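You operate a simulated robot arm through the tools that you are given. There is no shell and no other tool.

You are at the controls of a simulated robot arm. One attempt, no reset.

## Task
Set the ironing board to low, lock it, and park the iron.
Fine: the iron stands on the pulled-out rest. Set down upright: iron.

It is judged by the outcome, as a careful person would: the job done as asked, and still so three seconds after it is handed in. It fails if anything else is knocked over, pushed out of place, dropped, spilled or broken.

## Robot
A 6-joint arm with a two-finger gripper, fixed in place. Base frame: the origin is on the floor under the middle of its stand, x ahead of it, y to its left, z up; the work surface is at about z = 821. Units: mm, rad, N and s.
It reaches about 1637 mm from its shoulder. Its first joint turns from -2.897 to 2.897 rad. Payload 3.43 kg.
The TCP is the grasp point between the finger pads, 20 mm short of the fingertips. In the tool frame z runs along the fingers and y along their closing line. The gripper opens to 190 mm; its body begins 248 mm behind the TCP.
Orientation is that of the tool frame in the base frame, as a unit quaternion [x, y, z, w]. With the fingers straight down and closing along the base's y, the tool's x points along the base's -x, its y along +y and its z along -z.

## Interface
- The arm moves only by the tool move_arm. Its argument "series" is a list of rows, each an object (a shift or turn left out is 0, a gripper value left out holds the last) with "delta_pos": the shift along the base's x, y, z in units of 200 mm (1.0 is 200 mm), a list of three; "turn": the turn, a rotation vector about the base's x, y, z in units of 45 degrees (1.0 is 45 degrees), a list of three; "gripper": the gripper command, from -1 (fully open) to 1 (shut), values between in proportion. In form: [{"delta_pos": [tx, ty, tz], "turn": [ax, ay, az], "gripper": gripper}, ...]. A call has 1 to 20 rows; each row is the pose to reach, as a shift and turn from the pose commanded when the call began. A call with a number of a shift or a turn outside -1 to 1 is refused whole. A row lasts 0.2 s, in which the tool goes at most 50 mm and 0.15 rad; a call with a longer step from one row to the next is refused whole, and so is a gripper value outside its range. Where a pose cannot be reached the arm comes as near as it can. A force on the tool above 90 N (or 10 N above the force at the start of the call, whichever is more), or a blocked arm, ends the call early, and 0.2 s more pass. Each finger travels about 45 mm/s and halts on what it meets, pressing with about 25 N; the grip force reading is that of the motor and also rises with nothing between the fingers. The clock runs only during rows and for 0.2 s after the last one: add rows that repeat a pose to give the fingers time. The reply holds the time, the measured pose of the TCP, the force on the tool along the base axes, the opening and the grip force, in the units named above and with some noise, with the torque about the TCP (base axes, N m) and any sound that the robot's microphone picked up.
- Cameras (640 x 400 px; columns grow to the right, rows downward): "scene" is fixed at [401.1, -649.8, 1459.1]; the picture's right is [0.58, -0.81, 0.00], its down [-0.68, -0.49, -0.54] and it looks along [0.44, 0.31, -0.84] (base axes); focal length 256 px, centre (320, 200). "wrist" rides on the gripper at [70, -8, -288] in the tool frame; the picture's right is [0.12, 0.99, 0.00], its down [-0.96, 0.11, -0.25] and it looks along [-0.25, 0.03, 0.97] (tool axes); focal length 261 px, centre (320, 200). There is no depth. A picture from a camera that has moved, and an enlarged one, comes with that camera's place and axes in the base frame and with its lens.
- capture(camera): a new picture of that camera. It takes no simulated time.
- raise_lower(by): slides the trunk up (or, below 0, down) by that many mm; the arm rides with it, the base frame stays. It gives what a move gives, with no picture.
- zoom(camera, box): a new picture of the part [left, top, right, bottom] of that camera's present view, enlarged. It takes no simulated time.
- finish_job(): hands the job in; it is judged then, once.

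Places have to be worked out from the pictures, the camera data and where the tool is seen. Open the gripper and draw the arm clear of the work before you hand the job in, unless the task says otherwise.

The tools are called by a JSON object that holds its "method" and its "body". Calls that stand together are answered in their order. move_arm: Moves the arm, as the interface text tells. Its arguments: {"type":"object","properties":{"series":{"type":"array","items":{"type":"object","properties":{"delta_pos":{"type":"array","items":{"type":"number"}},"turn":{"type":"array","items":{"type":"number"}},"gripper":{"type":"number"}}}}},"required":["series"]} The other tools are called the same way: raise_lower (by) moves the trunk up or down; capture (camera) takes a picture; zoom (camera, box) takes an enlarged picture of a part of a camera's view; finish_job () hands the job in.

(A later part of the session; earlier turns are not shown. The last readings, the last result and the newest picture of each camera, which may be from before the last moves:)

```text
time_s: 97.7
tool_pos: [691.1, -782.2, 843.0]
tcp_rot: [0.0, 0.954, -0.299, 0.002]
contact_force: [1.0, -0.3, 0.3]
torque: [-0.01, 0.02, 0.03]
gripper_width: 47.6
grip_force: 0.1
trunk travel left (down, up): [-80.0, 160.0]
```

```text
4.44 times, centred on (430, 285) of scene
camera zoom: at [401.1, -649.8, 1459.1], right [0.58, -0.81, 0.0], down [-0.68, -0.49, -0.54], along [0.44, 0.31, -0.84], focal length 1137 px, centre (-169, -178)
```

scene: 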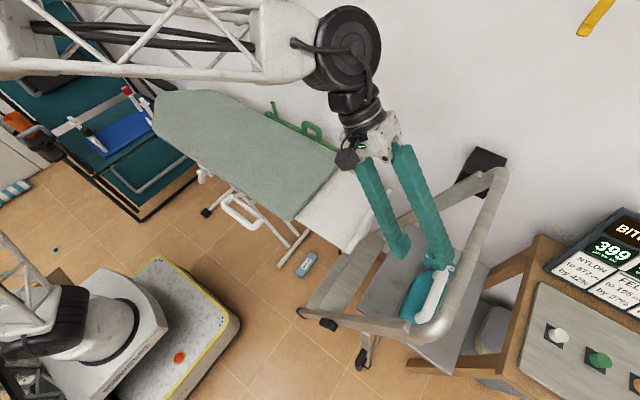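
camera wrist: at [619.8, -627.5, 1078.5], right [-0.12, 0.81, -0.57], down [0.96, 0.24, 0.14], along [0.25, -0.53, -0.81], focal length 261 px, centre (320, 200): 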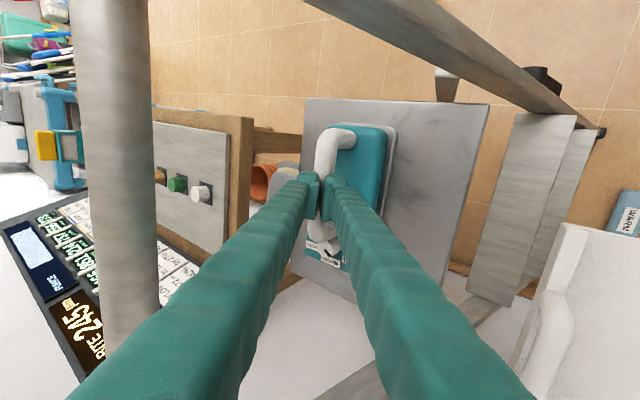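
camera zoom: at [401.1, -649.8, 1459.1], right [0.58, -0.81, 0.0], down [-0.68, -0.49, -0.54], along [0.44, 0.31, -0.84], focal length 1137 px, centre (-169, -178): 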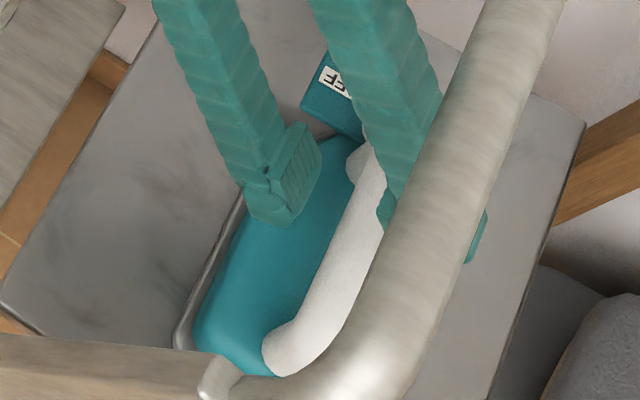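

The iron stayed on the slab, only yawed slightly. A flatter approach (≈60°) will let the lower finger hook under the bar instead of relying on friction, so I retreat and re-tilt.

{"method": "move_arm", "body": {"series": [{"delta_pos": [0, 0.1, 0.14]}, {"delta_pos": [0, 0.2, 0.28]}, {"delta_pos": [0, 0.3, 0.3], "turn": [-0.13, 0, 0]}, {"delta_pos": [0, 0.38, 0.25], "turn": [-0.27, 0, 0]}, {"delta_pos": [0, 0.42, 0.2], "turn": [-0.41, 0, 0]}, {"delta_pos": [0, 0.43, 0.15], "turn": [-0.556, 0, 0]}, {"delta_pos": [0, 0.43, 0.15], "turn": [-0.556, 0, 0]}]}}

{"method": "capture", "body": {"camera": "wrist"}}

{"method": "zoom", "body": {"camera": "wrist", "box": [260, 100, 400, 290]}}

{"method": "zoom", "body": {"camera": "scene", "box": [395, 240, 465, 330]}}

```text
time_s: 99.3
tool_pos: [692.3, -693.8, 873.9]
tcp_rot: [-0.002, 0.866, -0.499, 0.002]
contact_force: [-0.9, 1.3, 0.5]
torque: [0.01, -0.02, 0.01]
gripper_width: 47.5
grip_force: 0.0
trunk travel left (down, up): [-80.0, 160.0]
```

```text
taken
camera wrist: at [620.2, -449.6, 1026.2], right [-0.12, 0.5, -0.86], down [0.96, 0.28, 0.03], along [0.25, -0.82, -0.51], focal length 261 px, centre (320, 200)
```

wrist: 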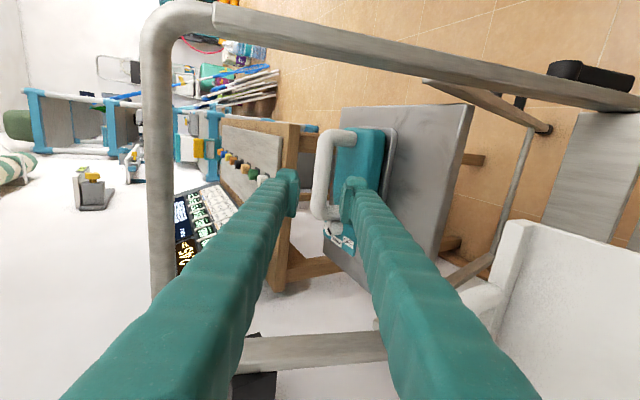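

```text
2.11 times, centred on (330, 195) of wrist
camera zoom: at [620.2, -449.6, 1026.2], right [-0.12, 0.5, -0.86], down [0.96, 0.28, 0.03], along [0.25, -0.82, -0.51], focal length 549 px, centre (299, 210)
```

zoom: 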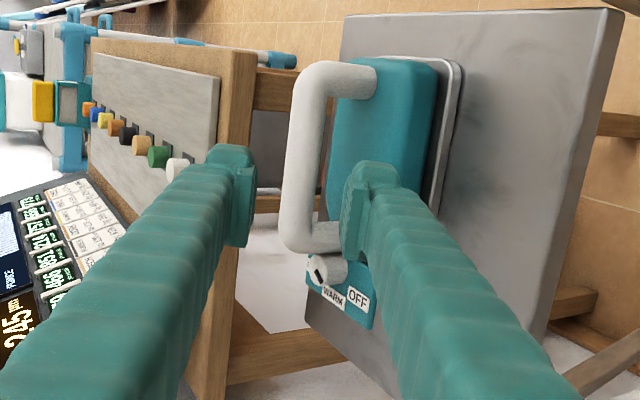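

```text
4.44 times, centred on (430, 285) of scene
camera zoom: at [401.1, -649.8, 1459.1], right [0.58, -0.81, 0.0], down [-0.68, -0.49, -0.54], along [0.44, 0.31, -0.84], focal length 1137 px, centre (-169, -178)
```

zoom: 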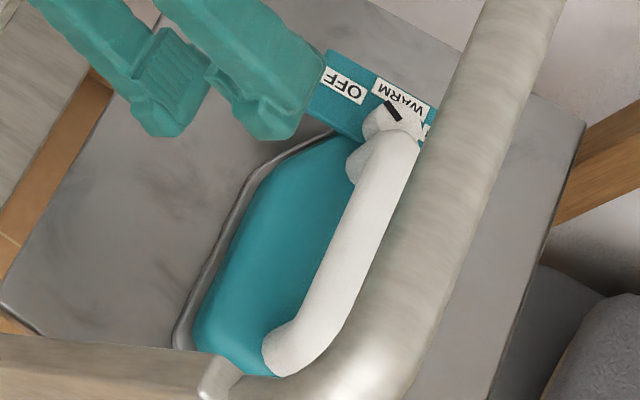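

At 60° tilt the bar measures ≈(684, −798, 811) with ~5° yaw. I align the tool yaw, set a 40 mm opening and advance to 35 mm short of the bar, keeping the lower finger just under the bar line.

{"method": "move_arm", "body": {"series": [{"delta_pos": [0.014, -0.09, -0.048], "turn": [0, 0, -0.06], "gripper": 0.58}, {"delta_pos": [0.014, -0.18, -0.096], "turn": [0, 0, -0.118]}, {"delta_pos": [0.014, -0.27, -0.144], "turn": [0, 0, -0.118]}, {"delta_pos": [0.014, -0.357, -0.19], "turn": [0, 0, -0.118]}]}}

{"method": "capture", "body": {"camera": "wrist"}}

{"method": "zoom", "body": {"camera": "wrist", "box": [260, 100, 400, 290]}}

{"method": "zoom", "body": {"camera": "scene", "box": [395, 240, 465, 330]}}

```text
time_s: 100.3
tool_pos: [695.6, -764.9, 836.4]
tcp_rot: [0.039, 0.865, -0.499, -0.022]
contact_force: [0.5, 0.5, 0.7]
torque: [0.06, -0.01, 0.0]
gripper_width: 39.9
grip_force: 0.1
trunk travel left (down, up): [-80.0, 160.0]
```

```text
taken
camera wrist: at [646.7, -515.9, 988.0], right [-0.07, 0.51, -0.86], down [0.98, 0.18, 0.03], along [0.17, -0.84, -0.51], focal length 261 px, centre (320, 200)
```

wrist: 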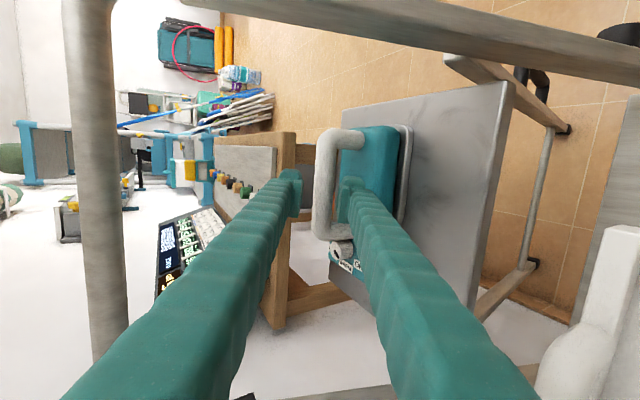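

```text
2.11 times, centred on (330, 195) of wrist
camera zoom: at [646.7, -515.9, 988.0], right [-0.07, 0.51, -0.86], down [0.98, 0.18, 0.03], along [0.17, -0.84, -0.51], focal length 549 px, centre (299, 210)
```

zoom: 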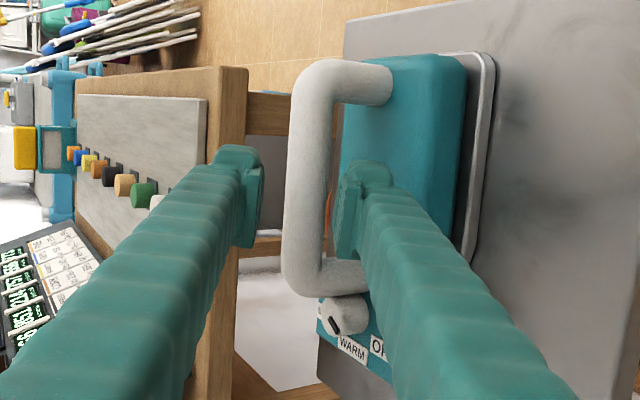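

```text
4.44 times, centred on (430, 285) of scene
camera zoom: at [401.1, -649.8, 1459.1], right [0.58, -0.81, 0.0], down [-0.68, -0.49, -0.54], along [0.44, 0.31, -0.84], focal length 1137 px, centre (-169, -178)
```

zoom: 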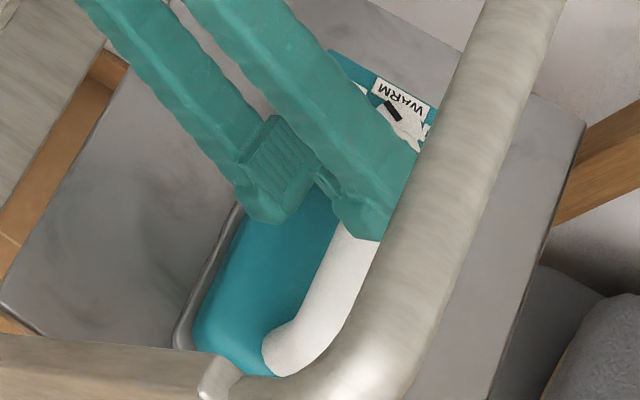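

Well aligned: the bar is ~4 mm toward the lower finger, as intended. I advance the last 33 mm in small steps.

{"method": "move_arm", "body": {"series": [{"delta_pos": [-0.004, -0.045, -0.026]}, {"delta_pos": [-0.008, -0.09, -0.052]}, {"delta_pos": [-0.012, -0.125, -0.072]}, {"delta_pos": [-0.013, -0.145, -0.084]}]}}

{"method": "zoom", "body": {"camera": "wrist", "box": [260, 100, 400, 290]}}

{"method": "zoom", "body": {"camera": "scene", "box": [395, 240, 465, 330]}}

```text
time_s: 101.3
tool_pos: [693.2, -796.4, 819.4]
tcp_rot: [0.039, 0.866, -0.498, -0.021]
contact_force: [-0.1, -0.2, 0.3]
torque: [0.0, 0.04, -0.01]
gripper_width: 39.7
grip_force: 0.1
trunk travel left (down, up): [-80.0, 160.0]
```

```text
2.11 times, centred on (330, 195) of wrist
camera zoom: at [643.3, -545.3, 971.1], right [-0.07, 0.51, -0.86], down [0.98, 0.19, 0.03], along [0.17, -0.84, -0.51], focal length 549 px, centre (299, 210)
```

zoom: 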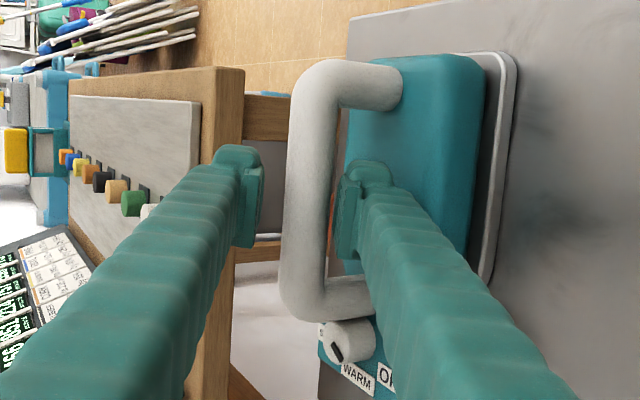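

```text
4.44 times, centred on (430, 285) of scene
camera zoom: at [401.1, -649.8, 1459.1], right [0.58, -0.81, 0.0], down [-0.68, -0.49, -0.54], along [0.44, 0.31, -0.84], focal length 1137 px, centre (-169, -178)
```

zoom: 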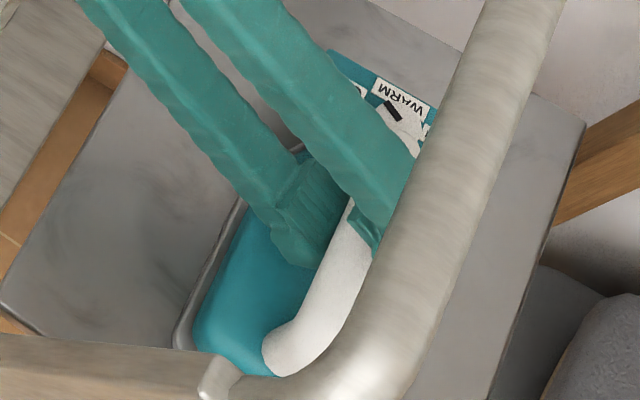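

The bar appears at the grasp-point depth now with no contact forces. I close the gripper and check the width.

{"method": "move_arm", "body": {"series": [{"gripper": 1}, {"gripper": 1}, {"gripper": 1}, {"gripper": 1}, {"gripper": 1}]}}

{"method": "zoom", "body": {"camera": "wrist", "box": [260, 100, 400, 290]}}

{"method": "zoom", "body": {"camera": "scene", "box": [395, 240, 465, 330]}}

```text
time_s: 102.5
tool_pos: [693.4, -793.6, 823.6]
tcp_rot: [0.039, 0.865, -0.5, -0.02]
contact_force: [3.2, 10.9, 37.1]
torque: [-0.63, 0.5, -0.14]
gripper_width: 0.2
grip_force: 25.2
trunk travel left (down, up): [-80.0, 160.0]
```

```text
2.11 times, centred on (330, 195) of wrist
camera zoom: at [643.4, -543.3, 974.3], right [-0.07, 0.5, -0.86], down [0.98, 0.19, 0.03], along [0.17, -0.84, -0.51], focal length 549 px, centre (299, 210)
```

zoom: 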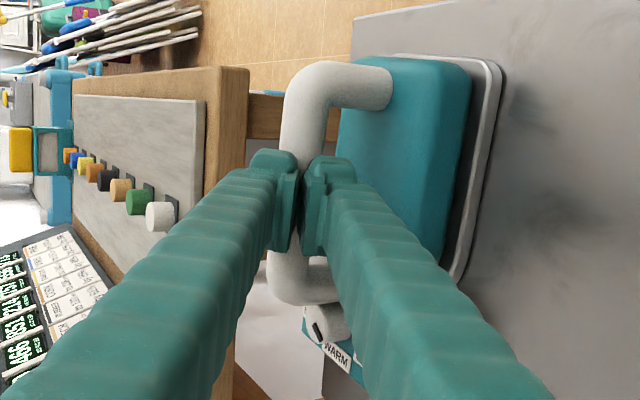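

```text
4.44 times, centred on (430, 285) of scene
camera zoom: at [401.1, -649.8, 1459.1], right [0.58, -0.81, 0.0], down [-0.68, -0.49, -0.54], along [0.44, 0.31, -0.84], focal length 1137 px, centre (-169, -178)
```

zoom: 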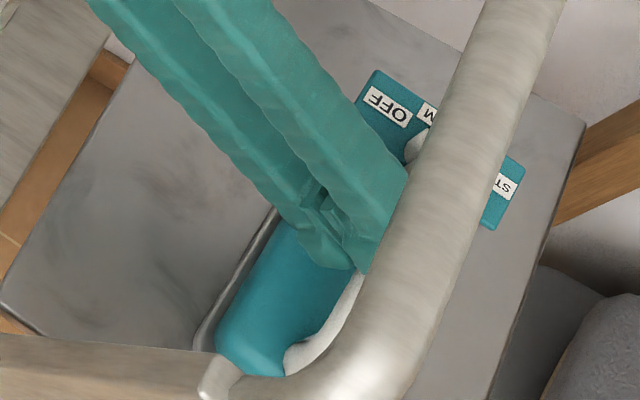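

The bar squeezed out ahead of the rounded fingertips: it was still ~12 mm too far forward of the grasp point (bar really at z≈806), and the iron slid a little toward −y. I retreat along the axis and reopen to look again.

{"method": "move_arm", "body": {"series": [{"delta_pos": [0.01, 0.11, 0.065]}, {"delta_pos": [0.022, 0.24, 0.14]}, {"delta_pos": [0.033, 0.36, 0.21]}, {"delta_pos": [0.044, 0.474, 0.275], "gripper": 0.47}, {"delta_pos": [0.044, 0.474, 0.275]}, {"delta_pos": [0.044, 0.474, 0.275]}]}}

{"method": "capture", "body": {"camera": "wrist"}}

{"method": "zoom", "body": {"camera": "wrist", "box": [260, 100, 400, 290]}}

{"method": "zoom", "body": {"camera": "scene", "box": [395, 240, 465, 330]}}

```text
time_s: 103.9
tool_pos: [701.2, -700.1, 873.7]
tcp_rot: [0.04, 0.866, -0.498, -0.022]
contact_force: [0.3, 0.1, 0.1]
torque: [0.0, 0.03, 0.01]
gripper_width: 50.4
grip_force: 0.2
trunk travel left (down, up): [-80.0, 160.0]
```

```text
taken
camera wrist: at [651.9, -450.5, 1026.3], right [-0.07, 0.51, -0.86], down [0.98, 0.18, 0.03], along [0.17, -0.84, -0.51], focal length 261 px, centre (320, 200)
```

wrist: 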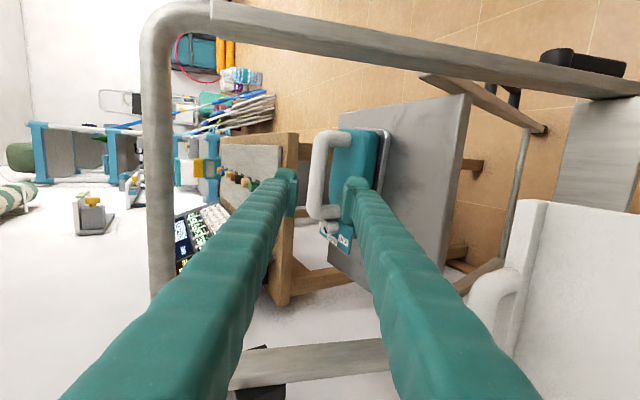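

```text
2.11 times, centred on (330, 195) of wrist
camera zoom: at [651.9, -450.5, 1026.3], right [-0.07, 0.51, -0.86], down [0.98, 0.18, 0.03], along [0.17, -0.84, -0.51], focal length 549 px, centre (299, 210)
```

zoom: 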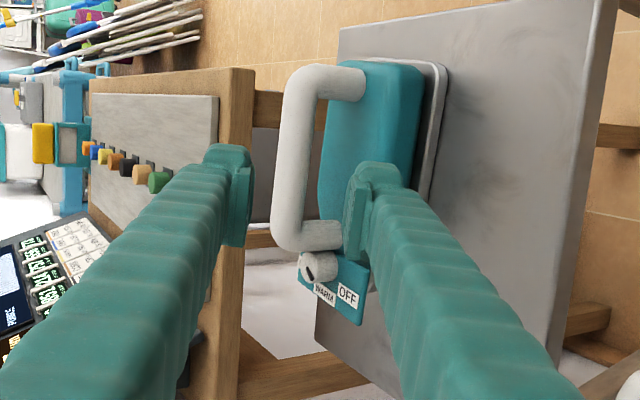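

```text
4.44 times, centred on (430, 285) of scene
camera zoom: at [401.1, -649.8, 1459.1], right [0.58, -0.81, 0.0], down [-0.68, -0.49, -0.54], along [0.44, 0.31, -0.84], focal length 1137 px, centre (-169, -178)
```

zoom: 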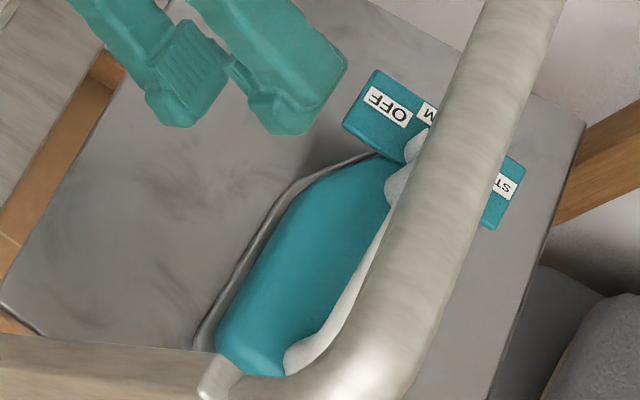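

The iron has slid ≈20 mm and yawed about 12°, still flat on the slab. I go to a 35° tilt pre-grasp with matching yaw and take a second view for a better fix.

{"method": "move_arm", "body": {"series": [{"delta_pos": [0.005, -0.05, 0.1], "turn": [0.13, -0.02, -0.035]}, {"delta_pos": [0.01, -0.12, 0.17], "turn": [0.275, -0.042, -0.0745]}, {"delta_pos": [0.015, -0.2, 0.194], "turn": [0.41, -0.063, -0.112]}, {"delta_pos": [0.0215, -0.27, 0.194], "turn": [0.55, -0.0837, -0.149]}, {"delta_pos": [0.0215, -0.27, 0.194], "turn": [0.55, -0.0837, -0.149]}]}}

{"method": "capture", "body": {"camera": "wrist"}}

{"method": "zoom", "body": {"camera": "wrist", "box": [250, 100, 390, 290]}}

```text
time_s: 105.1
tool_pos: [706.7, -753.4, 913.4]
tcp_rot: [0.1, 0.949, -0.298, -0.031]
contact_force: [-0.2, -0.6, -0.1]
torque: [0.01, -0.01, 0.03]
gripper_width: 50.3
grip_force: 0.1
trunk travel left (down, up): [-80.0, 160.0]
```

```text
taken
camera wrist: at [669.3, -585.6, 1154.2], right [0.05, 0.82, -0.57], down [0.99, 0.03, 0.14], along [0.13, -0.57, -0.81], focal length 261 px, centre (320, 200)
```

wrist: 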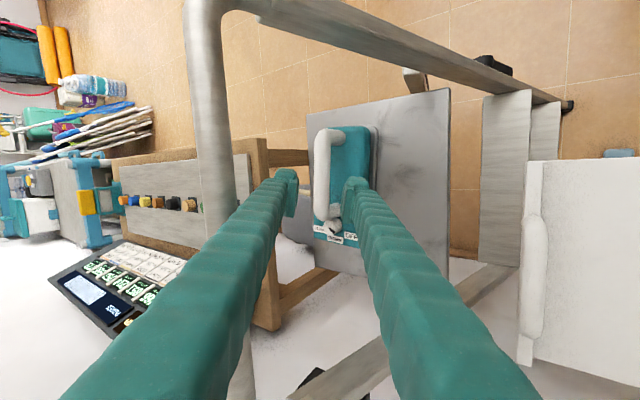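

```text
2.11 times, centred on (320, 195) of wrist
camera zoom: at [669.3, -585.6, 1154.2], right [0.05, 0.82, -0.57], down [0.99, 0.03, 0.14], along [0.13, -0.57, -0.81], focal length 549 px, centre (320, 210)
```

zoom: 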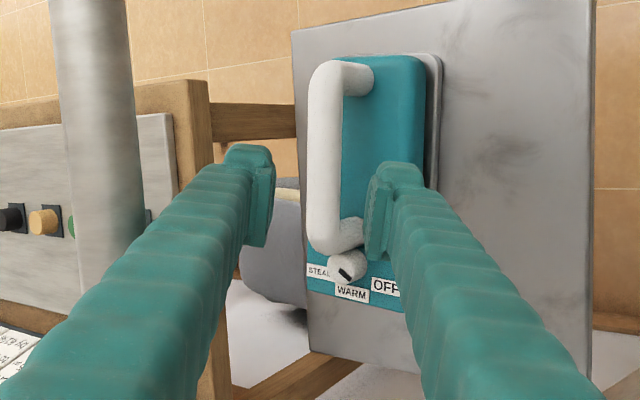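

Two-view fix: bar ≈(688, −822, 808), ~26 mm thick, yaw ≈−8°. I correct yaw, set the opening to ≈37 mm, and advance 80% of the way along the axis.

{"method": "move_arm", "body": {"series": [{"delta_pos": [-0.008, -0.06, -0.088], "turn": [0, 0, 0.045], "gripper": 0.61}, {"delta_pos": [-0.02, -0.138, -0.204], "turn": [0, 0, 0.09]}, {"delta_pos": [-0.03, -0.207, -0.306], "turn": [0, 0, 0.09]}, {"delta_pos": [-0.04, -0.276, -0.408], "turn": [0, 0, 0.09]}]}}

{"method": "zoom", "body": {"camera": "wrist", "box": [250, 100, 390, 290]}}

{"method": "zoom", "body": {"camera": "scene", "box": [395, 220, 485, 340]}}

```text
time_s: 106.1
tool_pos: [696.2, -809.2, 831.9]
tcp_rot: [0.067, 0.951, -0.3, -0.019]
contact_force: [0.5, 0.6, 0.5]
torque: [0.0, -0.02, 0.01]
gripper_width: 37.1
grip_force: 0.0
trunk travel left (down, up): [-80.0, 160.0]
```

```text
2.11 times, centred on (320, 195) of wrist
camera zoom: at [648.2, -643.4, 1073.0], right [0.0, 0.82, -0.57], down [0.98, 0.1, 0.14], along [0.17, -0.56, -0.81], focal length 549 px, centre (320, 210)
```

zoom: 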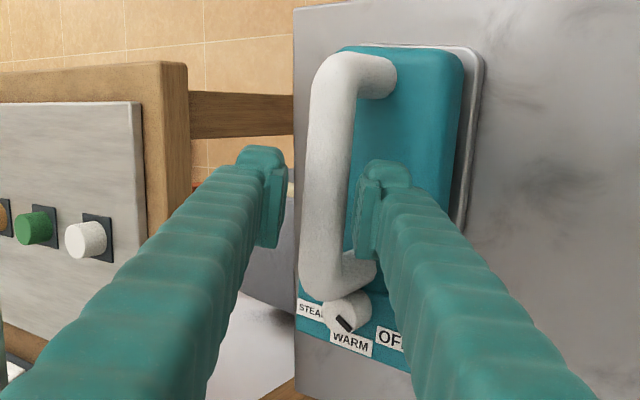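

```text
3.33 times, centred on (440, 280) of scene
camera zoom: at [401.1, -649.8, 1459.1], right [0.58, -0.81, 0.0], down [-0.68, -0.49, -0.54], along [0.44, 0.31, -0.84], focal length 853 px, centre (-80, -67)
```

zoom: 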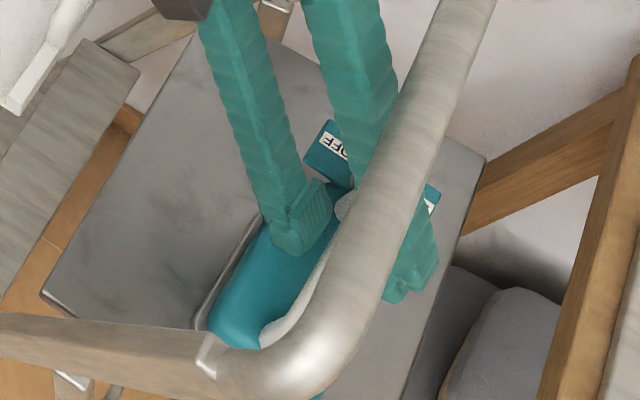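

The bar is centred (≈2 mm toward the lower finger) and 20–28 mm ahead. I advance 24 mm in small steps, watching force.

{"method": "move_arm", "body": {"series": [{"delta_pos": [-0.004, -0.028, -0.041]}, {"delta_pos": [-0.007, -0.051, -0.074]}, {"delta_pos": [-0.0096, -0.068, -0.098]}, {"delta_pos": [-0.0096, -0.068, -0.098]}]}}

{"method": "zoom", "body": {"camera": "wrist", "box": [250, 100, 390, 290]}}

```text
time_s: 107.1
tool_pos: [697.0, -824.2, 811.2]
tcp_rot: [0.067, 0.952, -0.299, -0.019]
contact_force: [0.6, -0.8, -0.4]
torque: [-0.01, 0.02, 0.0]
gripper_width: 36.8
grip_force: 0.0
trunk travel left (down, up): [-80.0, 160.0]
```

```text
2.11 times, centred on (320, 195) of wrist
camera zoom: at [647.5, -657.8, 1052.9], right [0.0, 0.82, -0.57], down [0.98, 0.1, 0.14], along [0.17, -0.56, -0.81], focal length 549 px, centre (320, 210)
```

zoom: 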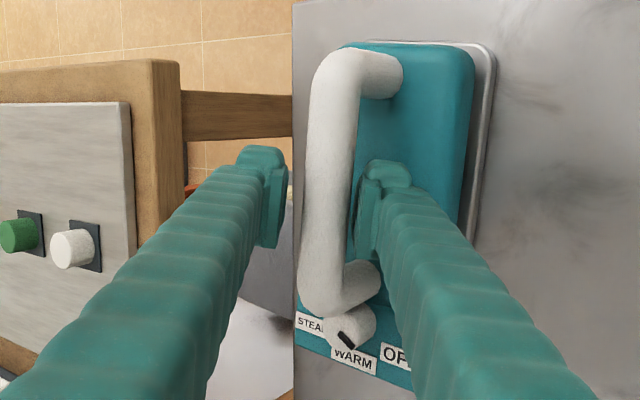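

No contact and the bar now appears at the grasp-point depth. I go 3 mm deeper and close, checking the width.

{"method": "move_arm", "body": {"series": [{"delta_pos": [-0.001, -0.0085, -0.0123]}, {"delta_pos": [-0.001, -0.0085, -0.0123], "gripper": 1}, {"delta_pos": [-0.001, -0.0085, -0.0123]}, {"delta_pos": [-0.001, -0.0085, -0.0123]}, {"delta_pos": [-0.001, -0.0085, -0.0123]}]}}

{"method": "zoom", "body": {"camera": "wrist", "box": [250, 100, 390, 290]}}

{"method": "zoom", "body": {"camera": "scene", "box": [395, 220, 485, 340]}}

```text
time_s: 108.3
tool_pos: [695.4, -825.5, 809.9]
tcp_rot: [0.066, 0.952, -0.298, -0.02]
contact_force: [-0.1, -0.8, 0.2]
torque: [0.08, 0.4, 0.08]
gripper_width: 22.3
grip_force: 25.0
trunk travel left (down, up): [-80.0, 160.0]
```

```text
2.11 times, centred on (320, 195) of wrist
camera zoom: at [646.8, -659.7, 1050.3], right [0.0, 0.82, -0.57], down [0.99, 0.1, 0.14], along [0.17, -0.56, -0.81], focal length 549 px, centre (320, 210)
```

zoom: 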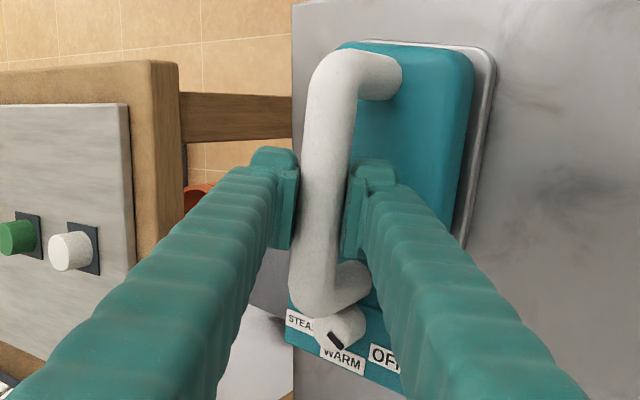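

```text
3.33 times, centred on (440, 280) of scene
camera zoom: at [401.1, -649.8, 1459.1], right [0.58, -0.81, 0.0], down [-0.68, -0.49, -0.54], along [0.44, 0.31, -0.84], focal length 853 px, centre (-80, -67)
```

zoom: 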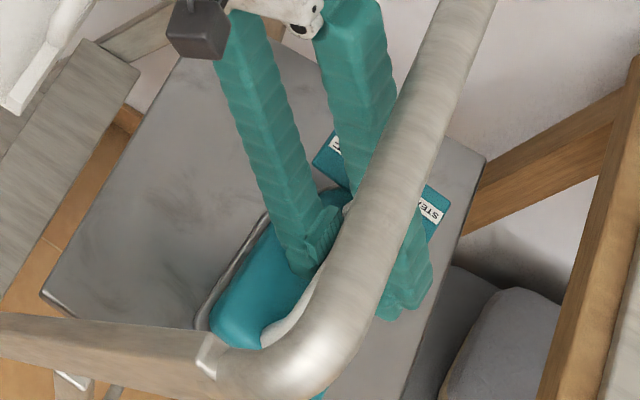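

The bar sits between both pads (22.3 mm) with no net force. I lift just 4 mm and read the load before going further.

{"method": "move_arm", "body": {"series": [{"delta_pos": [0, 0, 0.01]}, {"delta_pos": [0, 0, 0.02]}]}}

{"method": "move_arm", "body": {"series": [{"delta_pos": [0, 0, 0.01]}, {"delta_pos": [0, 0, 0.02]}]}}

{"method": "zoom", "body": {"camera": "wrist", "box": [250, 100, 390, 290]}}

```text
time_s: 108.9
tool_pos: [695.4, -825.3, 813.0]
tcp_rot: [0.066, 0.952, -0.298, -0.02]
contact_force: [0.1, -0.2, -9.7]
torque: [0.01, 0.0, 0.0]
gripper_width: 22.2
grip_force: 25.3
trunk travel left (down, up): [-80.0, 160.0]
```

```text
time_s: 109.5
tool_pos: [696.5, -825.8, 816.8]
tcp_rot: [0.067, 0.952, -0.299, -0.02]
contact_force: [-1.1, -0.4, -10.0]
torque: [-0.02, 0.01, 0.02]
gripper_width: 21.9
grip_force: 24.7
trunk travel left (down, up): [-80.0, 160.0]
```

```text
2.11 times, centred on (320, 195) of wrist
camera zoom: at [646.9, -659.7, 1057.4], right [0.0, 0.82, -0.57], down [0.99, 0.1, 0.14], along [0.17, -0.56, -0.81], focal length 549 px, centre (320, 210)
```

zoom: 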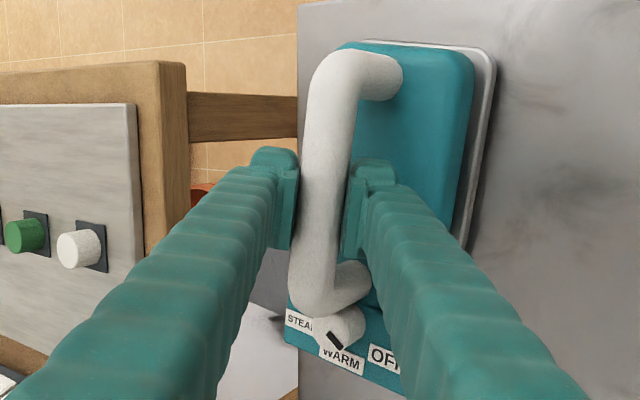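

The iron hangs steadily: −10 N (≈1 kg), zero torque, no slip. I raise slightly more and slide out from under the hoop toward +y.

{"method": "move_arm", "body": {"series": [{"delta_pos": [0, 0, 0.03]}, {"delta_pos": [0, 0.06, 0.04]}, {"delta_pos": [0, 0.16, 0.045]}, {"delta_pos": [0, 0.28, 0.05]}, {"delta_pos": [0, 0.4, 0.06]}, {"delta_pos": [0, 0.52, 0.08]}, {"delta_pos": [0, 0.64, 0.1]}]}}

{"method": "capture", "body": {"camera": "wrist"}}

{"method": "capture", "body": {"camera": "scene"}}

```text
time_s: 111.1
tool_pos: [695.3, -698.0, 838.0]
tcp_rot: [0.068, 0.952, -0.298, -0.021]
contact_force: [-1.2, -0.6, -10.6]
torque: [0.01, -0.05, -0.01]
gripper_width: 22.1
grip_force: 25.1
trunk travel left (down, up): [-80.0, 160.0]
```

```text
taken
camera wrist: at [646.8, -531.1, 1078.8], right [0.0, 0.82, -0.57], down [0.99, 0.1, 0.14], along [0.17, -0.56, -0.81], focal length 261 px, centre (320, 200)
```

wrist: 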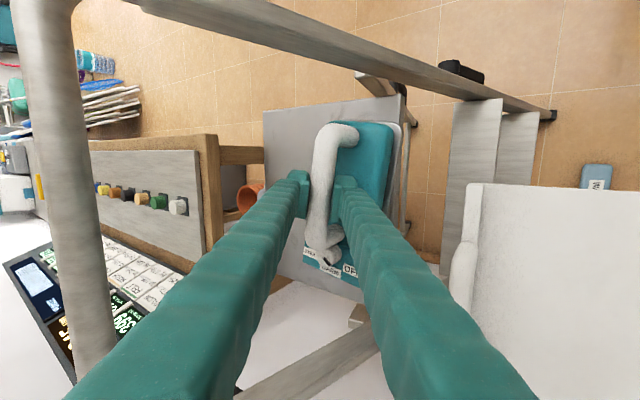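

```text
taken
```

scene: 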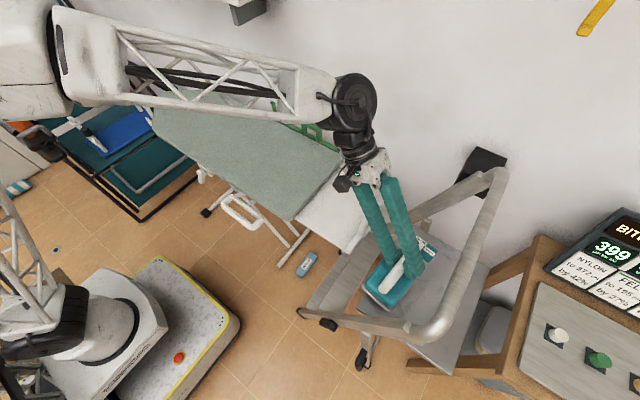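

The iron is out from under the hoop and held level. I raise it about 105 mm to clear the tray's handle.

{"method": "move_arm", "body": {"series": [{"delta_pos": [0.01, 0.02, 0.12]}, {"delta_pos": [0.02, 0.04, 0.26]}, {"delta_pos": [0.03, 0.06, 0.4]}, {"delta_pos": [0.03, 0.08, 0.53]}]}}

{"method": "capture", "body": {"camera": "wrist"}}

{"method": "zoom", "body": {"camera": "scene", "box": [280, 150, 480, 330]}}

```text
time_s: 112.1
tool_pos: [701.4, -680.7, 943.5]
tcp_rot: [0.067, 0.952, -0.298, -0.02]
contact_force: [0.6, -0.6, -10.3]
torque: [-0.05, -0.04, -0.05]
gripper_width: 21.9
grip_force: 25.2
trunk travel left (down, up): [-80.0, 160.0]
```

```text
taken
camera wrist: at [652.9, -515.2, 1185.4], right [0.0, 0.82, -0.57], down [0.99, 0.1, 0.14], along [0.17, -0.56, -0.81], focal length 261 px, centre (320, 200)
```

wrist: 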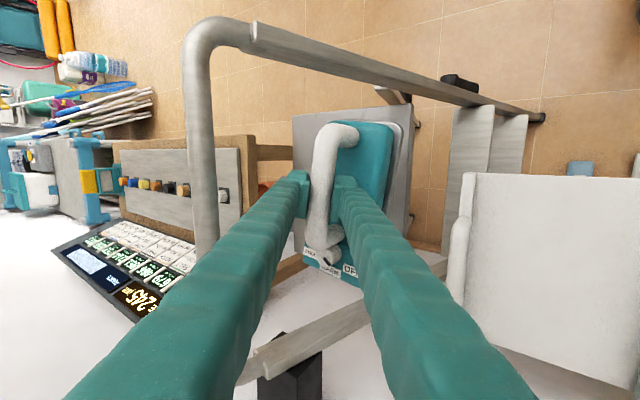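

```text
2.22 times, centred on (380, 240) of scene
camera zoom: at [401.1, -649.8, 1459.1], right [0.58, -0.81, 0.0], down [-0.68, -0.49, -0.54], along [0.44, 0.31, -0.84], focal length 569 px, centre (187, 111)
```

zoom: 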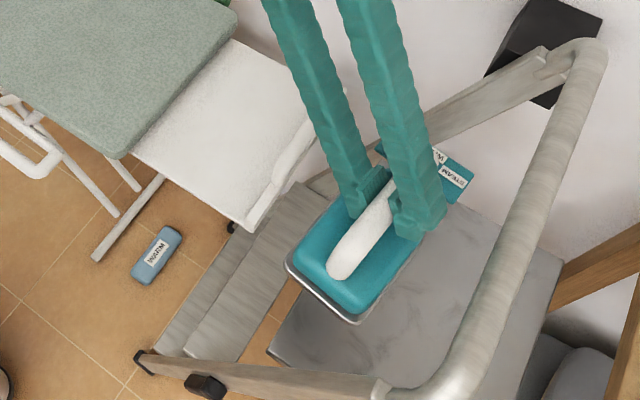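

The iron is held flat and clear. I move it over the tray: first toward +y, then +x with the yaw corrected.

{"method": "move_arm", "body": {"series": [{"delta_pos": [0.0, 0.18, 0]}, {"delta_pos": [0.02, 0.38, 0]}, {"delta_pos": [0.08, 0.56, 0]}, {"delta_pos": [0.18, 0.72, 0]}, {"delta_pos": [0.3, 0.86, 0]}]}}

{"method": "move_arm", "body": {"series": [{"delta_pos": [0.1, 0.08, 0], "turn": [0, 0, 0.06]}, {"delta_pos": [0.2, 0.18, 0], "turn": [0, 0, 0.12]}, {"delta_pos": [0.24, 0.28, 0], "turn": [0, 0, 0.18]}, {"delta_pos": [0.24, 0.28, 0], "turn": [0, 0, 0.18]}]}}

{"method": "capture", "body": {"camera": "wrist"}}

{"method": "capture", "body": {"camera": "scene"}}

```text
time_s: 113.3
tool_pos: [763.7, -509.8, 943.5]
tcp_rot: [0.067, 0.952, -0.299, -0.019]
contact_force: [-0.9, -1.0, -9.1]
torque: [0.11, -0.08, 0.05]
gripper_width: 21.9
grip_force: 25.4
trunk travel left (down, up): [-80.0, 160.0]
```

```text
time_s: 114.3
tool_pos: [811.9, -454.1, 943.9]
tcp_rot: [0.0, 0.954, -0.3, 0.001]
contact_force: [0.2, -0.1, -11.1]
torque: [-0.01, -0.05, -0.02]
gripper_width: 22.2
grip_force: 25.6
trunk travel left (down, up): [-80.0, 160.0]
```

```text
taken
camera wrist: at [739.7, -294.9, 1184.3], right [-0.12, 0.81, -0.57], down [0.96, 0.24, 0.14], along [0.25, -0.53, -0.81], focal length 261 px, centre (320, 200)
```

wrist: 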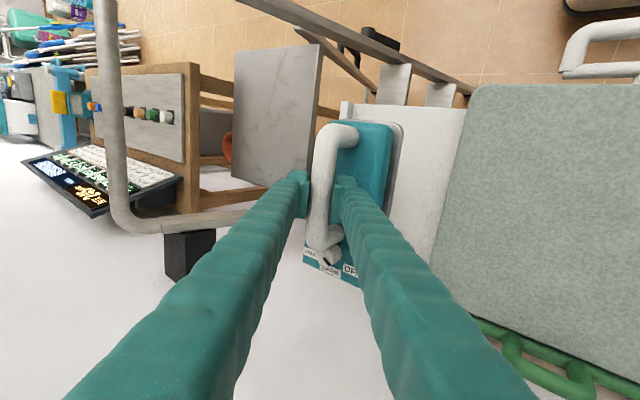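

```text
taken
```

scene: 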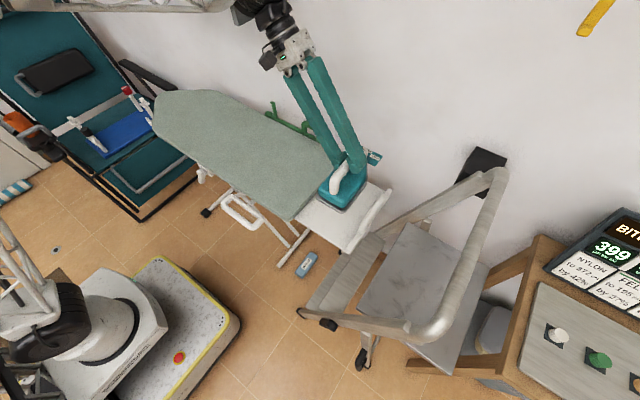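

The iron hovers over the tray. I shift 11 mm toward −x to centre it and lower to about 30 mm above the tray.

{"method": "move_arm", "body": {"series": [{"delta_pos": [-0.055, 0.01, -0.1]}, {"delta_pos": [-0.055, 0.01, -0.25]}, {"delta_pos": [-0.055, 0.01, -0.38]}, {"delta_pos": [-0.055, 0.01, -0.46]}]}}

{"method": "zoom", "body": {"camera": "scene", "box": [270, 110, 420, 270]}}

{"method": "capture", "body": {"camera": "wrist"}}

```text
time_s: 115.3
tool_pos: [797.2, -450.0, 849.0]
tcp_rot: [0.0, 0.954, -0.299, 0.003]
contact_force: [-0.1, 0.7, -10.0]
torque: [0.02, -0.02, 0.04]
gripper_width: 22.2
grip_force: 25.0
trunk travel left (down, up): [-80.0, 160.0]
```

```text
2.50 times, centred on (345, 190) of scene
camera zoom: at [401.1, -649.8, 1459.1], right [0.58, -0.81, 0.0], down [-0.68, -0.49, -0.54], along [0.44, 0.31, -0.84], focal length 640 px, centre (258, 225)
```

zoom: 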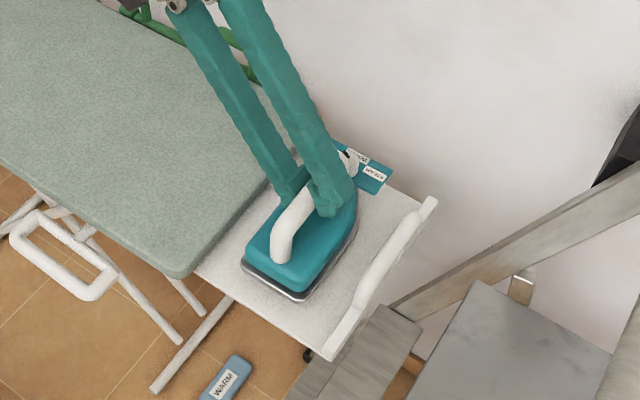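

```text
taken
camera wrist: at [726.1, -292.4, 1090.6], right [-0.12, 0.81, -0.57], down [0.96, 0.24, 0.14], along [0.25, -0.53, -0.81], focal length 261 px, centre (320, 200)
```

wrist: 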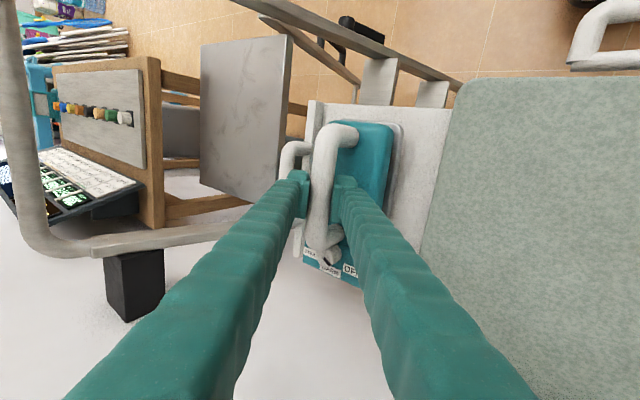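

The iron is well within the tray outline. I lower slowly in small steps until the weight comes off the tool.

{"method": "move_arm", "body": {"series": [{"delta_pos": [0, 0, -0.03]}, {"delta_pos": [0, 0, -0.06]}, {"delta_pos": [0, 0, -0.09]}, {"delta_pos": [0, 0, -0.105]}]}}

{"method": "move_arm", "body": {"series": [{"delta_pos": [0, 0, -0.015]}, {"delta_pos": [0, 0, -0.025]}]}}

```text
time_s: 116.3
tool_pos: [799.5, -451.7, 827.9]
tcp_rot: [-0.001, 0.954, -0.3, 0.001]
contact_force: [0.1, 1.0, -10.1]
torque: [0.0, -0.06, 0.02]
gripper_width: 22.0
grip_force: 24.9
trunk travel left (down, up): [-80.0, 160.0]
```

```text
time_s: 116.9
tool_pos: [799.2, -452.4, 823.8]
tcp_rot: [-0.001, 0.954, -0.299, 0.001]
contact_force: [-0.2, -0.3, -9.7]
torque: [-0.03, -0.04, 0.01]
gripper_width: 22.0
grip_force: 25.1
trunk travel left (down, up): [-80.0, 160.0]
```

Still carrying full weight at z≈824. I continue lowering in 3–4 mm steps.

{"method": "move_arm", "body": {"series": [{"delta_pos": [0, 0, -0.01]}, {"delta_pos": [0, 0, -0.02]}]}}

{"method": "move_arm", "body": {"series": [{"delta_pos": [0, 0, -0.01]}, {"delta_pos": [0, 0, -0.02]}]}}

```text
time_s: 117.5
tool_pos: [799.3, -451.2, 822.2]
tcp_rot: [-0.001, 0.954, -0.3, 0.003]
contact_force: [4.2, 0.1, 6.9]
torque: [-0.02, 0.6, 0.08]
gripper_width: 22.3
grip_force: 25.2
trunk travel left (down, up): [-80.0, 160.0]
```

```text
time_s: 118.1
tool_pos: [797.9, -452.9, 819.1]
tcp_rot: [0.0, 0.954, -0.301, 0.002]
contact_force: [4.7, -5.3, 24.2]
torque: [0.02, 0.22, 0.27]
gripper_width: 22.3
grip_force: 24.9
trunk travel left (down, up): [-80.0, 160.0]
```

The iron touched down (force changed to +24 N). I ease up 2 mm and look before releasing.

{"method": "move_arm", "body": {"series": [{"delta_pos": [0, 0, 0.01]}, {"delta_pos": [0, 0, 0.01]}]}}

{"method": "zoom", "body": {"camera": "scene", "box": [280, 130, 400, 260]}}

{"method": "zoom", "body": {"camera": "wrist", "box": [250, 80, 460, 300]}}

```text
time_s: 118.7
tool_pos: [797.3, -449.8, 818.3]
tcp_rot: [-0.001, 0.954, -0.301, 0.002]
contact_force: [-3.0, -5.1, 15.7]
torque: [0.08, 0.2, 0.17]
gripper_width: 22.1
grip_force: 25.3
trunk travel left (down, up): [-80.0, 160.0]
```

```text
3.08 times, centred on (340, 195) of scene
camera zoom: at [401.1, -649.8, 1459.1], right [0.58, -0.81, 0.0], down [-0.68, -0.49, -0.54], along [0.44, 0.31, -0.84], focal length 787 px, centre (258, 215)
```

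zoom: 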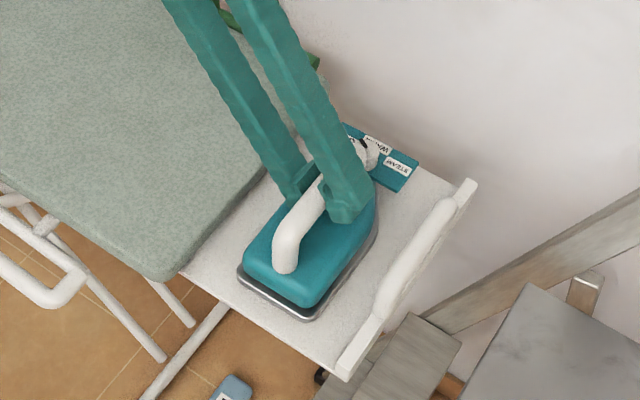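

```text
1.82 times, centred on (355, 190) of wrist
camera zoom: at [726.2, -292.8, 1059.7], right [-0.12, 0.81, -0.57], down [0.96, 0.24, 0.14], along [0.25, -0.53, -0.81], focal length 474 px, centre (256, 218)
```

zoom: 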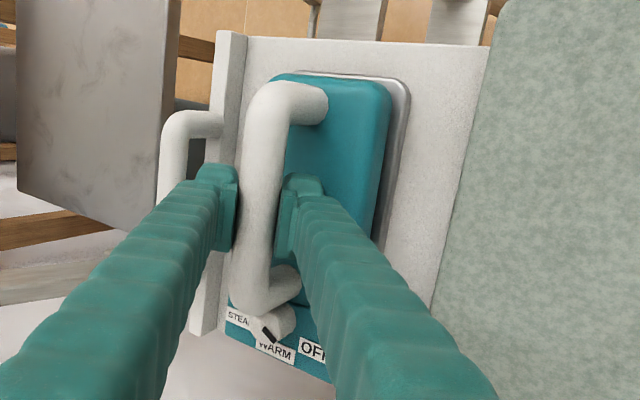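

The iron sits flat within the tray. I open to about 40 mm and withdraw along the tool axis.

{"method": "move_arm", "body": {"series": [{"gripper": 0.75}, {"gripper": 0.58}, {"gripper": 0.58}]}}

{"method": "zoom", "body": {"camera": "wrist", "box": [250, 80, 460, 300]}}

```text
time_s: 119.5
tool_pos: [798.9, -451.5, 817.0]
tcp_rot: [-0.002, 0.954, -0.3, 0.001]
contact_force: [0.6, -0.5, 0.3]
torque: [0.02, 0.0, 0.01]
gripper_width: 39.8
grip_force: 0.0
trunk travel left (down, up): [-80.0, 160.0]
```

```text
1.82 times, centred on (355, 190) of wrist
camera zoom: at [726.8, -293.4, 1059.4], right [-0.12, 0.81, -0.57], down [0.96, 0.24, 0.14], along [0.25, -0.53, -0.81], focal length 474 px, centre (256, 218)
```

zoom: 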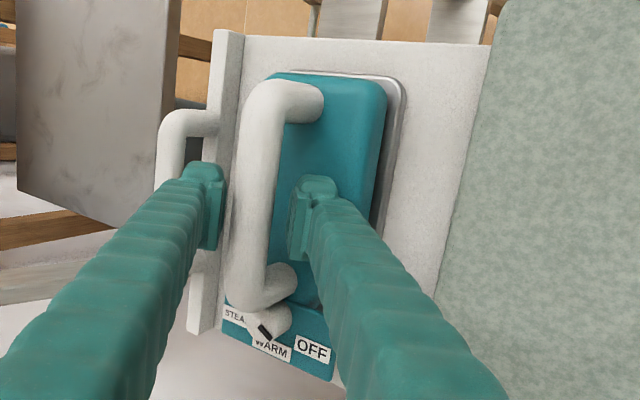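

Both fingers are free of the bar with zero force. I withdraw along the axis, then rise.

{"method": "move_arm", "body": {"series": [{"delta_pos": [0, 0.057, 0.082]}, {"delta_pos": [0, 0.143, 0.205]}, {"delta_pos": [0, 0.258, 0.368]}, {"delta_pos": [0, 0.37, 0.53]}, {"delta_pos": [0, 0.42, 0.73]}, {"delta_pos": [0, 0.42, 0.95]}]}}

{"method": "capture", "body": {"camera": "scene"}}

{"method": "capture", "body": {"camera": "wrist"}}

```text
time_s: 120.9
tool_pos: [798.1, -367.2, 1009.7]
tcp_rot: [-0.001, 0.954, -0.299, 0.002]
contact_force: [-0.1, -0.4, 0.8]
torque: [-0.05, 0.08, -0.03]
gripper_width: 39.9
grip_force: 0.2
trunk travel left (down, up): [-80.0, 160.0]
```

```text
taken
```

scene: 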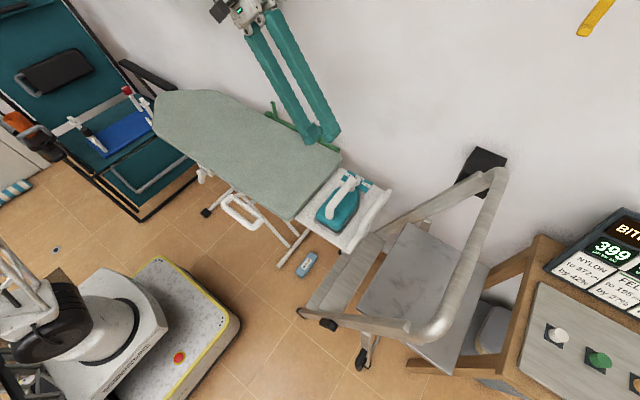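

```text
taken
camera wrist: at [726.3, -210.1, 1250.8], right [-0.12, 0.81, -0.57], down [0.96, 0.24, 0.14], along [0.25, -0.53, -0.81], focal length 261 px, centre (320, 200)
```

wrist: 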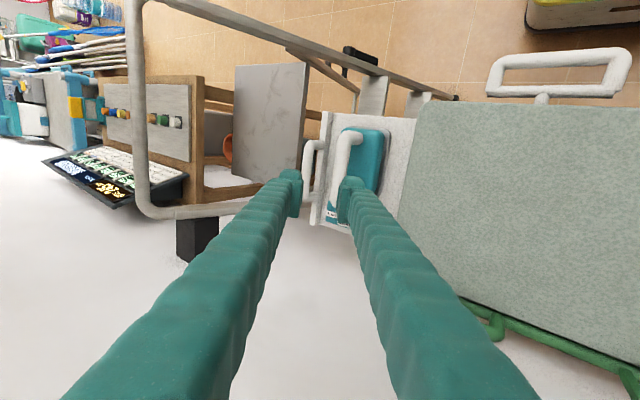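

The iron stands on the pulled-out tray. I zoom to verify it, then will re-check the lever and pointer.

{"method": "zoom", "body": {"camera": "scene", "box": [280, 130, 400, 260]}}

{"method": "zoom", "body": {"camera": "wrist", "box": [280, 90, 440, 250]}}

{"method": "zoom", "body": {"camera": "scene", "box": [170, 130, 290, 250]}}

```text
3.08 times, centred on (340, 195) of scene
camera zoom: at [401.1, -649.8, 1459.1], right [0.58, -0.81, 0.0], down [-0.68, -0.49, -0.54], along [0.44, 0.31, -0.84], focal length 787 px, centre (258, 215)
```

zoom: 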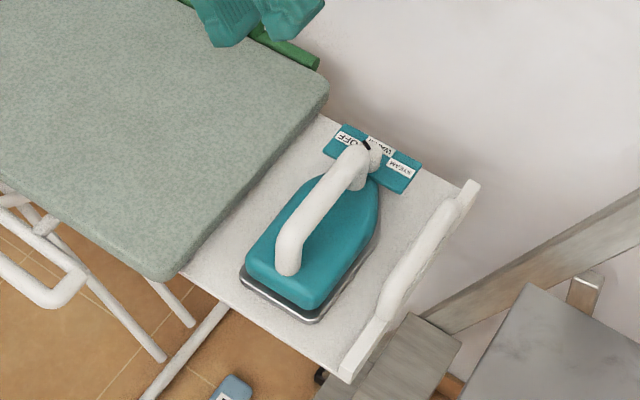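

```text
2.50 times, centred on (360, 170) of wrist
camera zoom: at [726.3, -210.1, 1250.8], right [-0.12, 0.81, -0.57], down [0.96, 0.24, 0.14], along [0.25, -0.53, -0.81], focal length 652 px, centre (220, 275)
```

zoom: 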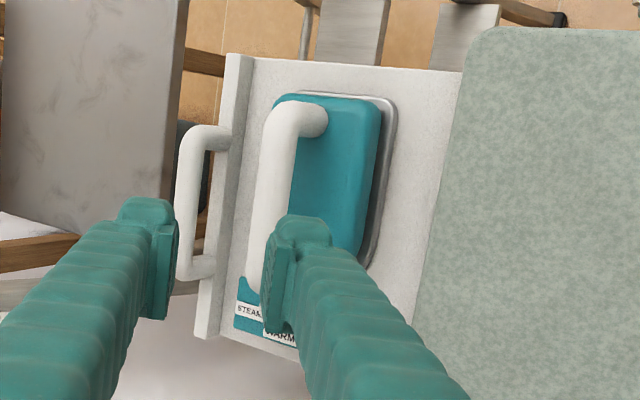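

```text
3.33 times, centred on (230, 190) of scene
camera zoom: at [401.1, -649.8, 1459.1], right [0.58, -0.81, 0.0], down [-0.68, -0.49, -0.54], along [0.44, 0.31, -0.84], focal length 853 px, centre (620, 233)
```

zoom: 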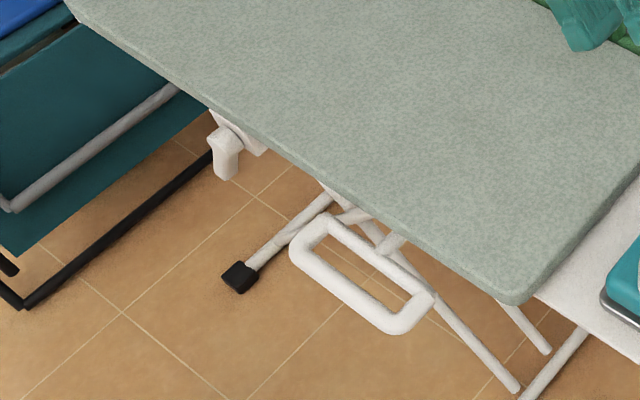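

The iron is flat on the rest, and the lever hangs at its locked angle as originally. I now draw the arm up and back, opening the gripper.

{"method": "move_arm", "body": {"series": [{"delta_pos": [0, 0.05, 0.15], "turn": [0.12, 0, 0]}, {"delta_pos": [-0.03, 0.15, 0.32], "turn": [0.26, 0, 0]}, {"delta_pos": [-0.08, 0.3, 0.45], "turn": [0.4, 0, 0], "gripper": -0.5}, {"delta_pos": [-0.15, 0.48, 0.5], "turn": [0.54, 0, 0]}, {"delta_pos": [-0.22, 0.66, 0.5], "turn": [0.68, 0, 0]}, {"delta_pos": [-0.3, 0.84, 0.5], "turn": [0.774, 0, 0]}, {"delta_pos": [-0.38, 1.0, 0.5], "turn": [0.774, 0, 0], "gripper": -1}, {"delta_pos": [-0.4, 1.0, 0.5], "turn": [0.774, 0, 0]}]}}

{"method": "capture", "body": {"camera": "wrist"}}

{"method": "capture", "body": {"camera": "scene"}}

```text
time_s: 122.7
tool_pos: [719.6, -165.8, 1110.0]
tcp_rot: [0.0, 1.0, -0.001, 0.002]
contact_force: [0.1, -0.6, -0.4]
torque: [0.02, 0.01, -0.01]
gripper_width: 163.4
grip_force: 0.0
trunk travel left (down, up): [-80.0, 160.0]
```

```text
taken
camera wrist: at [647.9, -174.7, 1397.3], right [-0.12, 0.99, 0.0], down [0.96, 0.12, 0.25], along [0.25, 0.03, -0.97], focal length 261 px, centre (320, 200)
```

wrist: 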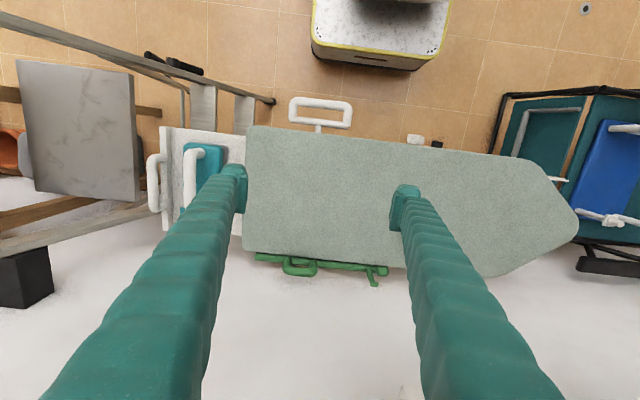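

```text
taken
```

scene: 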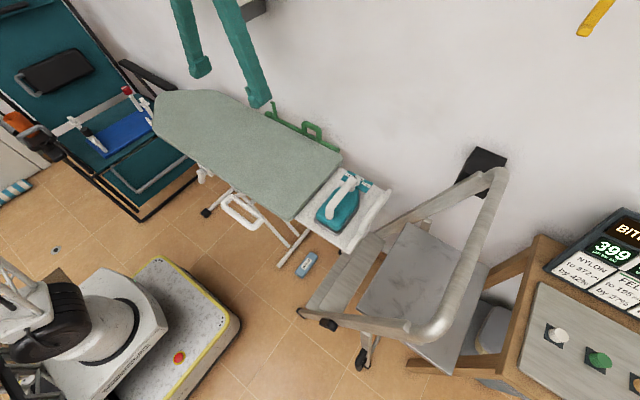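

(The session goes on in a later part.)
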